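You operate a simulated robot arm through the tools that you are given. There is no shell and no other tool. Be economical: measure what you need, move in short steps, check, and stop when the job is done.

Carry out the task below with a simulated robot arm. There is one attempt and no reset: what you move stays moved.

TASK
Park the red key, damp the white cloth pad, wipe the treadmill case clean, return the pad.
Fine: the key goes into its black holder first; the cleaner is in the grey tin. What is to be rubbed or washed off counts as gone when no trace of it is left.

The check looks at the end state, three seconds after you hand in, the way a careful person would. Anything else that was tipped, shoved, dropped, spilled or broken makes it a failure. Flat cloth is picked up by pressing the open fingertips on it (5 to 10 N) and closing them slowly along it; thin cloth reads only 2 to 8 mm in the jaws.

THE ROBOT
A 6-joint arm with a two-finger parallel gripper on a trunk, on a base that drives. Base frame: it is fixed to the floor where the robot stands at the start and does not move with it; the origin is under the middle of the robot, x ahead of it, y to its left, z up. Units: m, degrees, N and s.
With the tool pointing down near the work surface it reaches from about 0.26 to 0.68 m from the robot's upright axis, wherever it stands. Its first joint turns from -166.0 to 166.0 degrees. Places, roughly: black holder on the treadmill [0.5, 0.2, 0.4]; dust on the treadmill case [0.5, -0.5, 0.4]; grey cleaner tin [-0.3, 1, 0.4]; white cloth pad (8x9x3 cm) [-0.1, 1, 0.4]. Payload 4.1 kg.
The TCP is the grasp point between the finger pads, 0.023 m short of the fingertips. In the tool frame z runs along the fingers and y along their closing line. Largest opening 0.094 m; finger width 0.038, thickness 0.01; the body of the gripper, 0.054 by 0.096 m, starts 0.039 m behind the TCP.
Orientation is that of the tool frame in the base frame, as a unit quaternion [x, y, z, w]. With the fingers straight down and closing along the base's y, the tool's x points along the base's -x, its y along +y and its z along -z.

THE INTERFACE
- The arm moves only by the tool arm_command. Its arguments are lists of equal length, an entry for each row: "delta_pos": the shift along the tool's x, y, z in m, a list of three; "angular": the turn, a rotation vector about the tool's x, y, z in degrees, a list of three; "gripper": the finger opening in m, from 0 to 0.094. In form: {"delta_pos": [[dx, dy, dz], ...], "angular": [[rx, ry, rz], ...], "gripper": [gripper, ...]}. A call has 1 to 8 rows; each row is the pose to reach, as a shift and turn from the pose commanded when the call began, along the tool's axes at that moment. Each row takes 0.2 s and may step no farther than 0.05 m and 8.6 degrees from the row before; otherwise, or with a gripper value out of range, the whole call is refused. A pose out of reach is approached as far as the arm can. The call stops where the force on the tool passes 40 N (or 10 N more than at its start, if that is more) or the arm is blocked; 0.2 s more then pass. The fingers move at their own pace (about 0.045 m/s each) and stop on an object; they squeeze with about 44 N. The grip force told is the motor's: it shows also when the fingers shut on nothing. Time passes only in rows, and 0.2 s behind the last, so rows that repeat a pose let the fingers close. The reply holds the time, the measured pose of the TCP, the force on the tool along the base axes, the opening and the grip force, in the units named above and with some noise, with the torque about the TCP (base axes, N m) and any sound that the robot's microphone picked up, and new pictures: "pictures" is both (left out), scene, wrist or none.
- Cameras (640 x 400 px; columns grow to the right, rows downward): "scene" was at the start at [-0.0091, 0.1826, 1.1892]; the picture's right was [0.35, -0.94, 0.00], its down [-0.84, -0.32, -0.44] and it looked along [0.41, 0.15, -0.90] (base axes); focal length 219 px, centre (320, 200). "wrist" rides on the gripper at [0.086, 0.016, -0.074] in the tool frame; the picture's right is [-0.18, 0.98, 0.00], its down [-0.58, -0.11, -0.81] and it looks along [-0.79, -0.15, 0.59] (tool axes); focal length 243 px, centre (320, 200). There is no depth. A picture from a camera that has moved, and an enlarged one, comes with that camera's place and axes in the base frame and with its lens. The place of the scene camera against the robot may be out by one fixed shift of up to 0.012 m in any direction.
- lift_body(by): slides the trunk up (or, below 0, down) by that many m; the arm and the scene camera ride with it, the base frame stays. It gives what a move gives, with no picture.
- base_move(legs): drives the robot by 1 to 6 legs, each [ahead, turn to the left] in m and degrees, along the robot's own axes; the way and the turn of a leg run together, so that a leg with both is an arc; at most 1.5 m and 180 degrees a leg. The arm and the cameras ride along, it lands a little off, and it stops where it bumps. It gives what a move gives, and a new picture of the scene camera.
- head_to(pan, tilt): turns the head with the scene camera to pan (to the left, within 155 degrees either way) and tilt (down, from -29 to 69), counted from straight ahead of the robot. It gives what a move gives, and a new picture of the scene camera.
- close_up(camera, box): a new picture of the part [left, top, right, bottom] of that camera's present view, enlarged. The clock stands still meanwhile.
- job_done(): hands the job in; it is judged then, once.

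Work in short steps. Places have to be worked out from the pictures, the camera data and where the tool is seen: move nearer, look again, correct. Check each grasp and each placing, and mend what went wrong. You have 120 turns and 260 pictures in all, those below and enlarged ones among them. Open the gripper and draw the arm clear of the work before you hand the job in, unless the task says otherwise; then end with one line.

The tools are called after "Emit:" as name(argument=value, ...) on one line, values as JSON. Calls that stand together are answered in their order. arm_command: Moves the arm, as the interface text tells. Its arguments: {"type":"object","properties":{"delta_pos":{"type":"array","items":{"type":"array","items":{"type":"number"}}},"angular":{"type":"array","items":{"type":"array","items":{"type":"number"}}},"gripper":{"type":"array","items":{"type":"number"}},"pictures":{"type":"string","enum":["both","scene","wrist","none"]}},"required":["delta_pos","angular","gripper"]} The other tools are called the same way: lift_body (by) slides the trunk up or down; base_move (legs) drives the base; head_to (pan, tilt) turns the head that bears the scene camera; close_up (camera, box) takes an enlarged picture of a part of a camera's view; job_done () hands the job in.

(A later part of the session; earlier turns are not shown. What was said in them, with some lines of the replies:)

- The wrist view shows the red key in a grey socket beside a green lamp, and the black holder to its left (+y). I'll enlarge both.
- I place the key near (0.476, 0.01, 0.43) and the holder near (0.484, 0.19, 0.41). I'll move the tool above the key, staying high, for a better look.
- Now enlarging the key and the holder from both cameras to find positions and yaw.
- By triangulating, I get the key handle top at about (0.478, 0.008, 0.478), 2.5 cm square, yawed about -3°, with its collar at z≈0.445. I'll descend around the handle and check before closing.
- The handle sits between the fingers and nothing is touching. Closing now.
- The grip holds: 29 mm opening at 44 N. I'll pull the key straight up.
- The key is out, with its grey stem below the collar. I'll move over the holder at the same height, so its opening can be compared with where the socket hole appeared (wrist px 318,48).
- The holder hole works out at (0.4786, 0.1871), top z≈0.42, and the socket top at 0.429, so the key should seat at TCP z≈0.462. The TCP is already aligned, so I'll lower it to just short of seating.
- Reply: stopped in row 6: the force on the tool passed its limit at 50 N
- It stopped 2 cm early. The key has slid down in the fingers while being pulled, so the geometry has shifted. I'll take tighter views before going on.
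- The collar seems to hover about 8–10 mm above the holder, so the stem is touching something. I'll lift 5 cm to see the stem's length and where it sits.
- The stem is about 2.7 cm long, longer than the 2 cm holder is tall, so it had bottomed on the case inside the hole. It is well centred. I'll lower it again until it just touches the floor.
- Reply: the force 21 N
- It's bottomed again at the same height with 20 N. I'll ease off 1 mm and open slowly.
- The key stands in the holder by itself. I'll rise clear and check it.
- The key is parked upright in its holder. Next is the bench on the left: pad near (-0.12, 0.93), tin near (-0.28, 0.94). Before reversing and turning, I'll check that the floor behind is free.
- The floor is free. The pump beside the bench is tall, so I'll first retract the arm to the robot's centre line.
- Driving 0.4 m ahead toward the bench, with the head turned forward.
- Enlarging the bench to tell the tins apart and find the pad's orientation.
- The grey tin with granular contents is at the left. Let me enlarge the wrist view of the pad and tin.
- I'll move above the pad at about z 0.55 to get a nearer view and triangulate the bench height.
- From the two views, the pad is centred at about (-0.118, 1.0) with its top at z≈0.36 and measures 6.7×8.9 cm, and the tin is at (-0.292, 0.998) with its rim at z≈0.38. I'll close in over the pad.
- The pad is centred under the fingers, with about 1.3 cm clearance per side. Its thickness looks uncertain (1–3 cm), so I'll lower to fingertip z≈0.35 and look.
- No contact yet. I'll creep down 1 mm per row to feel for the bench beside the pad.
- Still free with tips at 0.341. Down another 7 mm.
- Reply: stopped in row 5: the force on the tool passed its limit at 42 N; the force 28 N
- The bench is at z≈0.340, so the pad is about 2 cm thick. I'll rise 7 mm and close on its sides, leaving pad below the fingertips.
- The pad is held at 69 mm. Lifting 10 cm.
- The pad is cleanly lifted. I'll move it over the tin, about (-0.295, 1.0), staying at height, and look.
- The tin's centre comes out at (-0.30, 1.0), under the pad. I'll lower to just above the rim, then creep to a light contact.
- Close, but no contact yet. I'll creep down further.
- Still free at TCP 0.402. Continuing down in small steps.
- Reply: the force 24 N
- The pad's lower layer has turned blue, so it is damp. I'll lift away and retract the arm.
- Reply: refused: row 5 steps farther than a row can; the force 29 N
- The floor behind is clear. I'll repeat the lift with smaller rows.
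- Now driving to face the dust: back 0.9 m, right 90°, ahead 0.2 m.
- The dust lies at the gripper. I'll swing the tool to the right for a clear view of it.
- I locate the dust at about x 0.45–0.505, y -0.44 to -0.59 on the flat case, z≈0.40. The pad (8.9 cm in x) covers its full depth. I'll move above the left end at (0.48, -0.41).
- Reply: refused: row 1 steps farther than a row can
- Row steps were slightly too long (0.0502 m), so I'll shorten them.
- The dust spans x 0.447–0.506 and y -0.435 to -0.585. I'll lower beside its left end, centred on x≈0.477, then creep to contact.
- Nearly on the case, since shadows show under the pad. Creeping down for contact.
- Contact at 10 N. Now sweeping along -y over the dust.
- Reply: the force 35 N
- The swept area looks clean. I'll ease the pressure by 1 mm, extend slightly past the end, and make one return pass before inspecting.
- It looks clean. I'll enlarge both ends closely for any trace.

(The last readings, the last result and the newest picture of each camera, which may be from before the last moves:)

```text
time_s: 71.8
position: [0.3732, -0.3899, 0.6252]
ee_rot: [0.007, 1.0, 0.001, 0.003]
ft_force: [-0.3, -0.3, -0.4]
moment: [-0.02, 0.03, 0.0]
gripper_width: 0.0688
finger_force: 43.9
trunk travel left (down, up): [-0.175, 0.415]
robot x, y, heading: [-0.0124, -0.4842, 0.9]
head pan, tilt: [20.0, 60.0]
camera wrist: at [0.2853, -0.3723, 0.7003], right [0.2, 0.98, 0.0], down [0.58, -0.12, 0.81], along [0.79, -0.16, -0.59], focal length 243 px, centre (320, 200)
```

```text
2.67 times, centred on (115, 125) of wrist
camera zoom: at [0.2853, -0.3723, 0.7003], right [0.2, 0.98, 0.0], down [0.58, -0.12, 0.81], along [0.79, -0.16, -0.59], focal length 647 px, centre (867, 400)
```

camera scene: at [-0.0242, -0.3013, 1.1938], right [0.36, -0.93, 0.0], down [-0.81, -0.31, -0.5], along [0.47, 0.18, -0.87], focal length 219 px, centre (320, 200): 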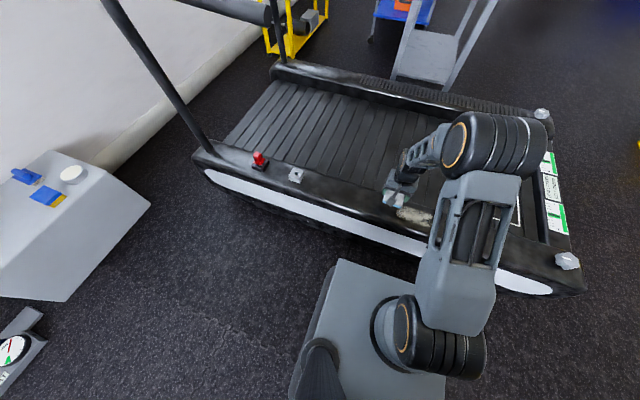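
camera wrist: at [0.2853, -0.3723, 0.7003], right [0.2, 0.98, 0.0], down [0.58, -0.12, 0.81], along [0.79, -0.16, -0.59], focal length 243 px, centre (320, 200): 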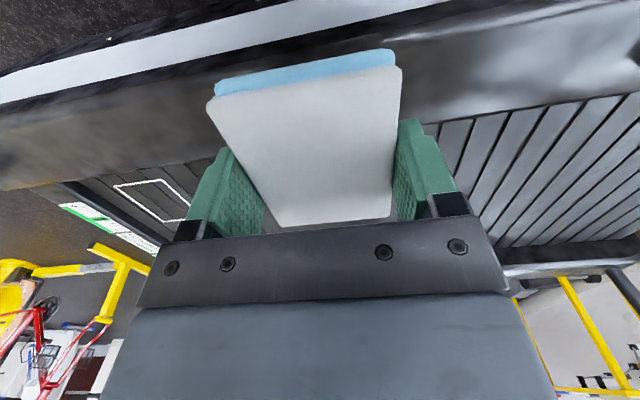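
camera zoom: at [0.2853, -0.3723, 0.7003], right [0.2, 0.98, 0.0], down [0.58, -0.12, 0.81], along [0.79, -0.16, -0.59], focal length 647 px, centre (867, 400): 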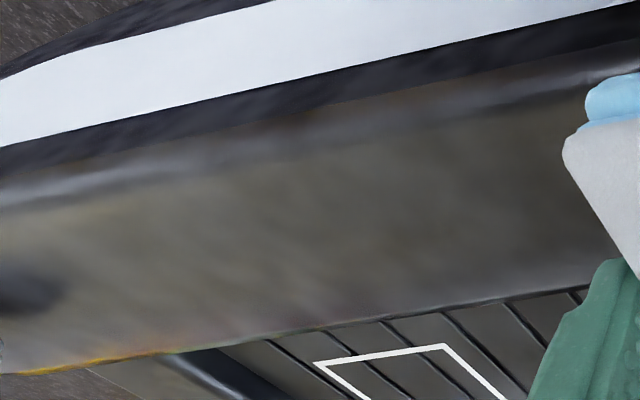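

No trace left. Now I'll centre the arm and drive back to the bench.

Emit:
arm_command(delta_pos=[[0, -0.04, 0], [0, -0.085, 0], [0, -0.085, 0]], angular=[[0, 0, 0], [0, 0, 0], [0, 0, 0]], gripper=[0.05, 0.05, 0.05], pictures="none")

Emit:
base_move(legs=[[-0.18, 0], [0, 89]])

```text
time_s: 72.6
position: [0.3729, -0.4756, 0.6221]
ee_rot: [0.007, 1.0, 0.001, 0.003]
ft_force: [-0.3, 0.1, -0.4]
moment: [-0.01, -0.03, 0.0]
gripper_width: 0.0691
finger_force: 44.1
trunk travel left (down, up): [-0.175, 0.415]
robot x, y, heading: [-0.0161, -0.4815, 1.2]
head pan, tilt: [20.0, 60.0]
```

```text
time_s: 77.9
position: [-0.1986, -0.1009, 0.6219]
ee_rot: [-0.697, 0.717, 0.003, 0.002]
ft_force: [0.6, -0.2, 0.0]
moment: [0.02, -0.01, 0.03]
gripper_width: 0.0687
finger_force: 43.9
trunk travel left (down, up): [-0.175, 0.415]
robot x, y, heading: [-0.1961, -0.4912, 90.3]
head pan, tilt: [20.0, 60.0]
camera scene: at [-0.3912, -0.4926, 1.1937], right [0.94, 0.35, 0.0], down [0.3, -0.81, -0.5], along [-0.17, 0.47, -0.87], focal length 219 px, centre (320, 200)
```

scene: 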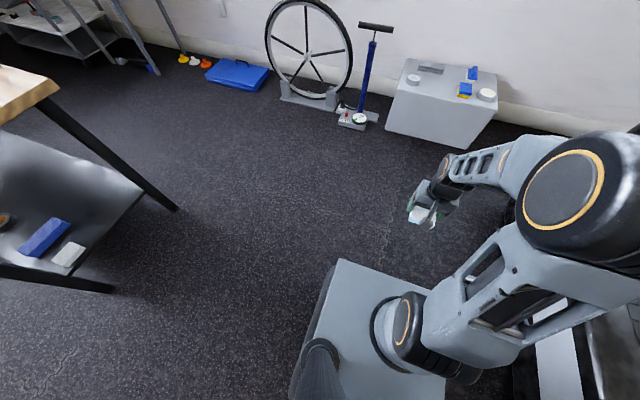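

Before leaving, I'll look once more at the wiped spot, unobstructed this time.

Emit:
head_to(pan=-90, tilt=50)

Emit:
close_up(camera="scene", box=[230, 130, 400, 240])

```text
time_s: 79.7
position: [-0.198, -0.1002, 0.6216]
ee_rot: [-0.696, 0.718, 0.003, 0.001]
ft_force: [-0.3, 0.0, -0.7]
moment: [-0.02, -0.01, -0.02]
gripper_width: 0.0692
finger_force: 44.2
trunk travel left (down, up): [-0.175, 0.415]
robot x, y, heading: [-0.1954, -0.4885, 90.0]
head pan, tilt: [-90.0, 50.0]
camera scene: at [-0.2911, -0.5547, 1.2063], right [0.01, -1.0, 0.0], down [-0.77, 0.0, -0.64], along [0.64, 0.0, -0.77], focal length 219 px, centre (320, 200)
```

scene: 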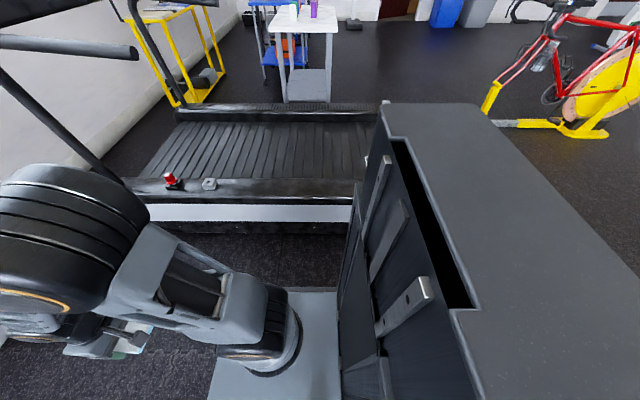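

```text
3.64 times, centred on (315, 185) of scene
camera zoom: at [-0.2911, -0.5547, 1.2063], right [0.01, -1.0, 0.0], down [-0.77, 0.0, -0.64], along [0.64, 0.0, -0.77], focal length 797 px, centre (338, 254)
```

zoom: 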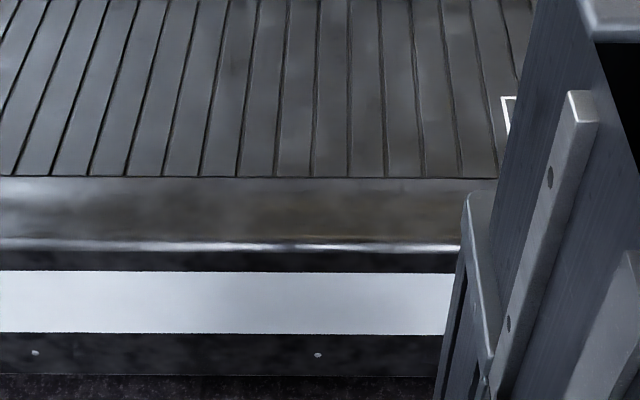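

Clean. Driving ahead to the bench, to the same standing spot as before.

Emit:
base_move(legs=[[0.89, 0]])

Emit:
head_to(pan=20, tilt=60)

Emit:
arm_command(delta_pos=[[0, 0, 0]], angular=[[0, 0, 0]], gripper=[0.05], pictures="wrist")

```text
time_s: 84.4
position: [-0.2091, 0.7849, 0.6214]
ee_rot: [-0.699, 0.715, 0.004, 0.001]
ft_force: [0.8, -0.8, -1.3]
moment: [-0.02, -0.02, -0.01]
gripper_width: 0.0689
finger_force: 43.6
trunk travel left (down, up): [-0.175, 0.415]
robot x, y, heading: [-0.2073, 0.3964, 90.8]
head pan, tilt: [-90.0, 50.0]
camera scene: at [-0.2982, 0.3303, 1.2063], right [0.01, -1.0, 0.0], down [-0.77, -0.01, -0.64], along [0.64, 0.01, -0.77], focal length 219 px, centre (320, 200)
```

scene: 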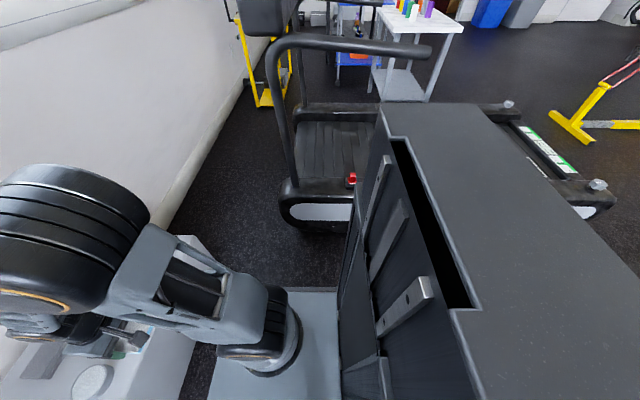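

```text
time_s: 86.3
position: [-0.2086, 0.7853, 0.6227]
ee_rot: [-0.699, 0.715, 0.003, 0.002]
ft_force: [-0.6, 0.3, -0.1]
moment: [-0.05, -0.01, 0.0]
gripper_width: 0.0689
finger_force: 43.8
trunk travel left (down, up): [-0.175, 0.415]
robot x, y, heading: [-0.2009, 0.3996, 90.9]
head pan, tilt: [20.0, 60.0]
camera scene: at [-0.3988, 0.3917, 1.1937], right [0.94, 0.35, 0.0], down [0.31, -0.81, -0.5], along [-0.18, 0.47, -0.87], focal length 219 px, centre (320, 200)
```

scene: 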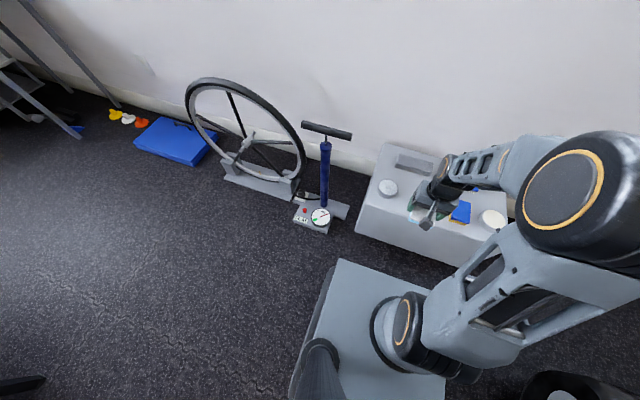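

```text
time_s: 86.7
position: [-0.2085, 0.7844, 0.6214]
ee_rot: [-0.699, 0.715, 0.002, 0.002]
ft_force: [-0.6, -0.5, -0.9]
moment: [0.0, 0.03, 0.0]
gripper_width: 0.0691
finger_force: 44.0
trunk travel left (down, up): [-0.175, 0.415]
robot x, y, heading: [-0.2033, 0.3995, 90.8]
head pan, tilt: [20.0, 60.0]
camera wrist: at [-0.2269, 0.6986, 0.6975], right [-0.98, 0.21, 0.0], down [0.12, 0.57, 0.81], along [0.17, 0.79, -0.59], focal length 243 px, centre (320, 200)
```

wrist: 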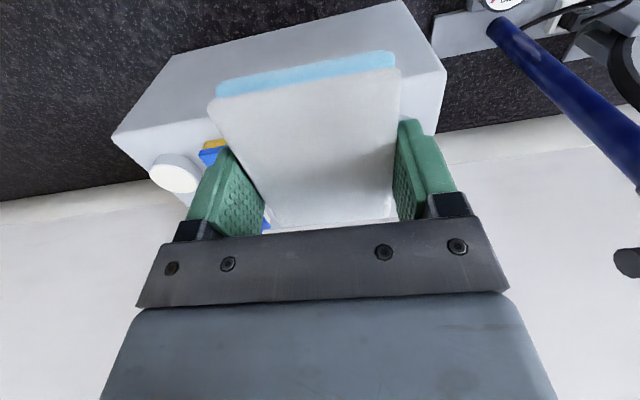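

I'll move over the pad's original spot at (-0.118, 1.001), correcting yaw by 1.4°, and stay 10 cm above the bench.

Emit:
arm_command(delta_pos=[[-0.03, -0.015, 0.02], [-0.065, -0.03, 0.04], [-0.1, -0.045, 0.06], [-0.135, -0.06, 0.08], [-0.17, -0.075, 0.1], [-0.2, -0.0856, 0.125], [-0.2185, -0.0856, 0.15], [-0.2185, -0.0856, 0.15]], angular=[[0, 0, 0], [0, 0, -1.4], [0, 0, -1.4], [0, 0, -1.4], [0, 0, -1.4], [0, 0, -1.4], [0, 0, -1.4], [0, 0, -1.4]], gripper=[0.05, 0.05, 0.05, 0.05, 0.05, 0.05, 0.05, 0.05], pictures="wrist")

Emit:
close_up(camera="scene", box=[370, 140, 490, 240])

```text
time_s: 88.5
position: [-0.1176, 1.0046, 0.473]
ee_rot: [0.708, -0.707, -0.004, -0.001]
ft_force: [-0.1, -1.0, 0.2]
moment: [0.0, -0.03, -0.01]
gripper_width: 0.0689
finger_force: 44.5
trunk travel left (down, up): [-0.175, 0.415]
robot x, y, heading: [-0.2016, 0.3935, 90.7]
head pan, tilt: [20.0, 60.0]
camera wrist: at [-0.1341, 0.9172, 0.548], right [-0.98, 0.18, 0.0], down [0.11, 0.58, 0.81], along [0.15, 0.8, -0.59], focal length 243 px, centre (320, 200)
```

wrist: 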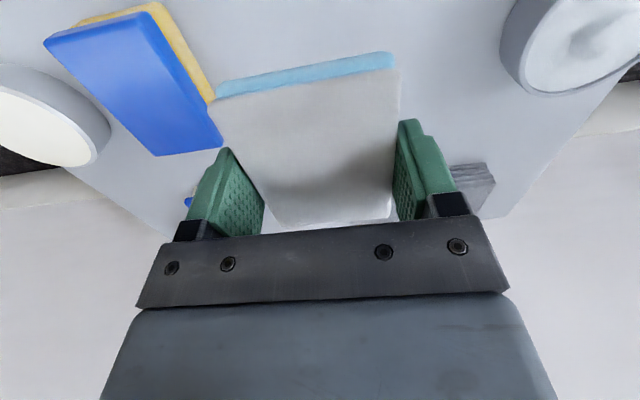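

```text
4.00 times, centred on (430, 190) of scene
camera zoom: at [-0.3988, 0.3917, 1.1937], right [0.94, 0.35, 0.0], down [0.31, -0.81, -0.5], along [-0.18, 0.47, -0.87], focal length 877 px, centre (-120, 240)
```

zoom: 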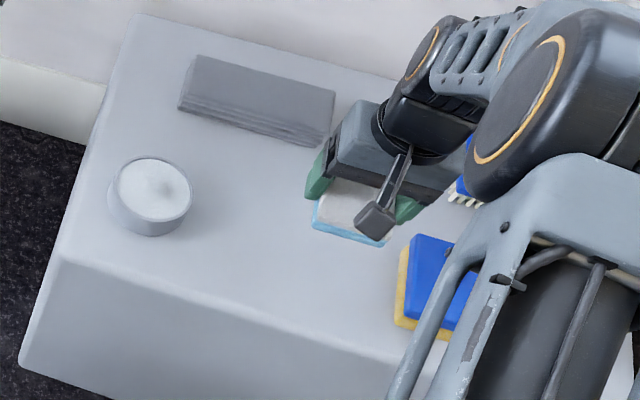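

The wrist view matches the one taken right after the pick-up, within about 3 mm. I'll lower with that correction, then creep to contact.

Emit:
arm_command(delta_pos=[[0.003, 0, 0.03], [0.003, 0, 0.06], [0.003, 0, 0.085], [0.003, 0, 0.097], [0.003, 0, 0.0985], [0.003, 0, 0.1], [0.003, 0, 0.1015], [0.003, 0, 0.1025]], angular=[[0, 0, 0], [0, 0, 0], [0, 0, 0], [0, 0, 0], [0, 0, 0], [0, 0, 0], [0, 0, 0], [0, 0, 0]], gripper=[0.05, 0.05, 0.05, 0.05, 0.05, 0.05, 0.05, 0.05], pictures="wrist")

```text
time_s: 90.3
position: [-0.1173, 1.0007, 0.3713]
ee_rot: [0.708, -0.707, -0.003, -0.001]
ft_force: [-0.3, -0.1, -0.4]
moment: [0.05, -0.03, 0.02]
gripper_width: 0.0689
finger_force: 43.7
trunk travel left (down, up): [-0.175, 0.415]
robot x, y, heading: [-0.2035, 0.3987, 90.7]
head pan, tilt: [20.0, 60.0]
camera wrist: at [-0.1345, 0.9136, 0.4466], right [-0.98, 0.18, 0.0], down [0.11, 0.58, 0.81], along [0.15, 0.8, -0.59], focal length 243 px, centre (320, 200)
```

wrist: 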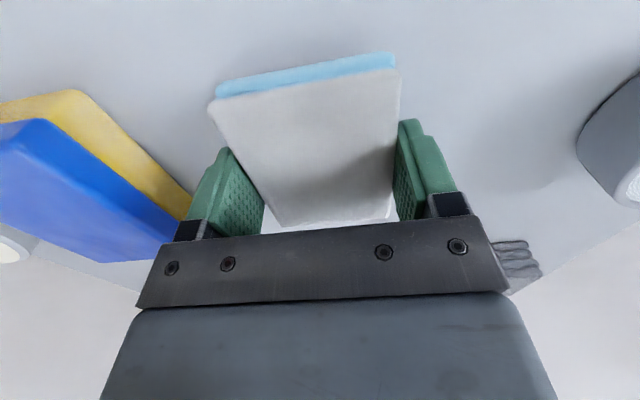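

Creeping the last few millimetres.

Emit:
arm_command(delta_pos=[[0, 0, 0.001], [0, 0, 0.002], [0, 0, 0.003], [0, 0, 0.004], [0, 0, 0.0045]], angular=[[0, 0, 0], [0, 0, 0], [0, 0, 0], [0, 0, 0], [0, 0, 0]], gripper=[0.05, 0.05, 0.05, 0.05, 0.05], pictures="none")

```text
time_s: 91.5
position: [-0.1178, 1.0, 0.3674]
ee_rot: [0.708, -0.706, -0.003, -0.001]
ft_force: [0.5, -0.1, 0.3]
moment: [0.0, 0.0, -0.02]
gripper_width: 0.0688
finger_force: 44.0
trunk travel left (down, up): [-0.175, 0.415]
robot x, y, heading: [-0.2003, 0.3965, 90.8]
head pan, tilt: [20.0, 60.0]
```

Emit:
arm_command(delta_pos=[[0, 0, 0.001], [0, 0, 0.002], [0, 0, 0.003], [0, 0, 0.0035]], angular=[[0, 0, 0], [0, 0, 0], [0, 0, 0], [0, 0, 0]], gripper=[0.05, 0.05, 0.05, 0.05], pictures="none")

```text
time_s: 92.5
position: [-0.118, 1.0006, 0.3661]
ee_rot: [0.708, -0.706, -0.003, -0.003]
ft_force: [0.2, -5.5, 23.5]
moment: [-0.56, -0.09, 0.01]
gripper_width: 0.0686
finger_force: 43.7
trunk travel left (down, up): [-0.175, 0.415]
robot x, y, heading: [-0.2026, 0.3932, 90.8]
head pan, tilt: [20.0, 60.0]
```

The pad is on the bench with 23 N. I'll ease off 1.5 mm, open, and rise.

Emit:
arm_command(delta_pos=[[0, 0, -0.0015], [0, 0, -0.0015], [0, 0, -0.0015], [0, 0, -0.0015], [0, 0, -0.02], [0, 0, -0.06], [0, 0, -0.1]], angular=[[0, 0, 0], [0, 0, 0], [0, 0, 0], [0, 0, 0], [0, 0, 0], [0, 0, 0], [0, 0, 0]], gripper=[0.069, 0.08, 0.094, 0.094, 0.094, 0.094, 0.094], pictures="wrist")

Emit:
arm_command(delta_pos=[[0.04, 0, -0.03], [0.08, 0, -0.06], [0.12, 0, -0.09], [0.16, 0, -0.12], [0.2, 0, -0.14], [0.22, 0, -0.16]], angular=[[0, 0, 0], [0, 0, 0], [0, 0, 0], [0, 0, 0], [0, 0, 0], [0, 0, 0]], gripper=[0.094, 0.094, 0.094, 0.094, 0.094, 0.094], pictures="both")

Emit:
close_up(camera="wrist", box=[100, 40, 460, 240])

Emit:
head_to(pan=-80, tilt=50)

```text
time_s: 94.1
position: [-0.1185, 1.0, 0.4623]
ee_rot: [0.707, -0.707, -0.002, 0.0]
ft_force: [-0.4, -0.2, -0.4]
moment: [0.0, 0.01, -0.01]
gripper_width: 0.0938
finger_force: 0.0
trunk travel left (down, up): [-0.175, 0.415]
robot x, y, heading: [-0.2003, 0.4014, 90.8]
head pan, tilt: [20.0, 60.0]
camera wrist: at [-0.1352, 0.9136, 0.5376], right [-0.98, 0.18, 0.0], down [0.11, 0.58, 0.81], along [0.15, 0.8, -0.59], focal length 243 px, centre (320, 200)
```

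wrist: 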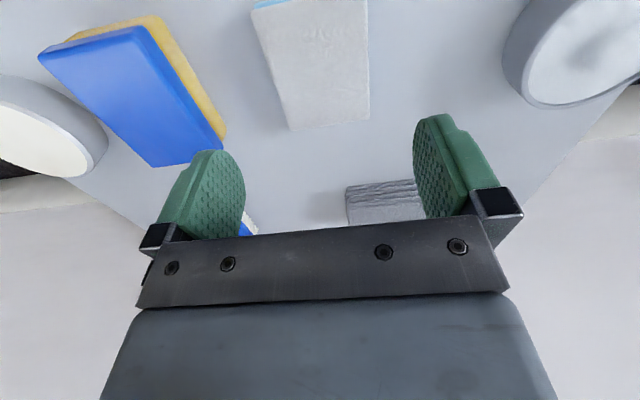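

```text
time_s: 95.5
position: [-0.1176, 0.7803, 0.6223]
ee_rot: [0.708, -0.706, -0.003, -0.002]
ft_force: [-0.1, -0.4, 0.1]
moment: [0.01, 0.02, 0.02]
gripper_width: 0.0939
finger_force: 0.0
trunk travel left (down, up): [-0.175, 0.415]
robot x, y, heading: [-0.2024, 0.3962, 90.7]
head pan, tilt: [20.0, 60.0]
camera scene: at [-0.3987, 0.392, 1.1937], right [0.94, 0.35, 0.0], down [0.31, -0.81, -0.5], along [-0.18, 0.47, -0.87], focal length 219 px, centre (320, 200)
camera wrist: at [-0.1348, 0.6927, 0.6971], right [-0.98, 0.18, 0.0], down [0.11, 0.58, 0.81], along [0.15, 0.8, -0.59], focal length 243 px, centre (320, 200)
```

scene: 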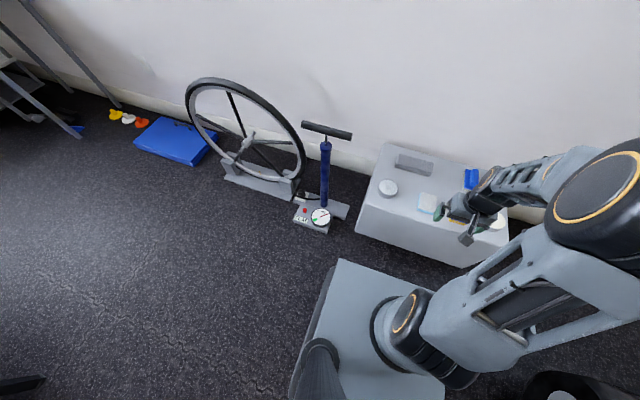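
wrist: 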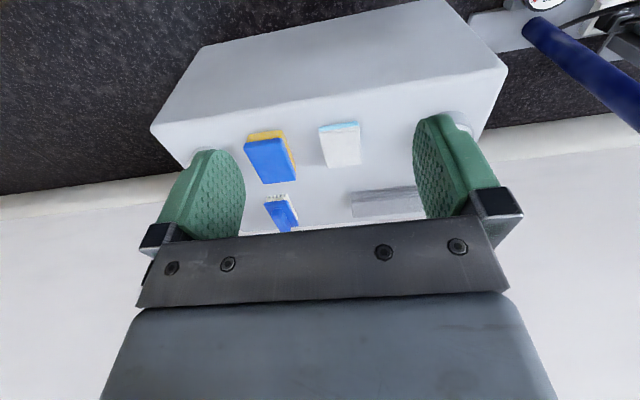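

```text
1.78 times, centred on (280, 140) of wrist
camera zoom: at [-0.1348, 0.6927, 0.6971], right [-0.98, 0.18, 0.0], down [0.11, 0.58, 0.81], along [0.15, 0.8, -0.59], focal length 431 px, centre (391, 307)
```

zoom: 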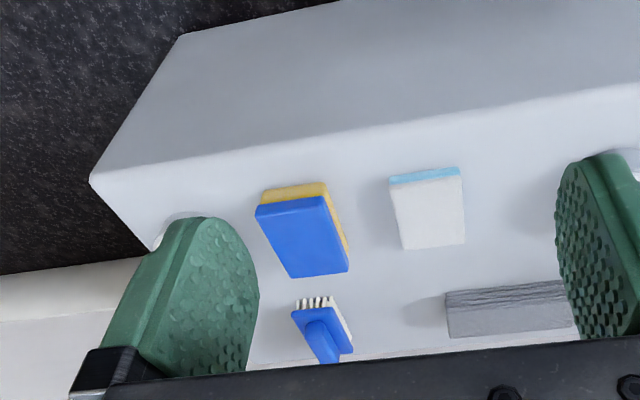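

```text
time_s: 97.2
position: [-0.1169, 0.7803, 0.623]
ee_rot: [0.708, -0.706, -0.004, -0.002]
ft_force: [0.7, 0.2, 1.0]
moment: [0.01, -0.01, -0.03]
gripper_width: 0.0938
finger_force: 0.0
trunk travel left (down, up): [-0.175, 0.415]
robot x, y, heading: [-0.2054, 0.3934, 90.7]
head pan, tilt: [-80.0, 50.0]
camera scene: at [-0.2995, 0.3437, 1.2063], right [0.19, -0.98, 0.0], down [-0.75, -0.14, -0.64], along [0.63, 0.12, -0.77], focal length 219 px, centre (320, 200)
```

scene: 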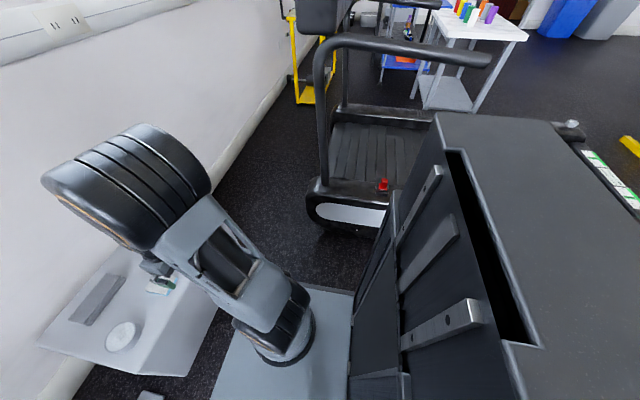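

The pad is back on its spot, the key is upright in its holder, the case is clean and the arm is clear. Handing in.

Emit:
job_done()

```text
The job is handed in.
```

The red key is parked upright in its black holder, the dust on the treadmill case is wiped off with no trace visible, and the damped pad is back on its original spot on the bench. The key rests on its stem with its collar slightly above the holder, because the stem is longer than the holder is deep.
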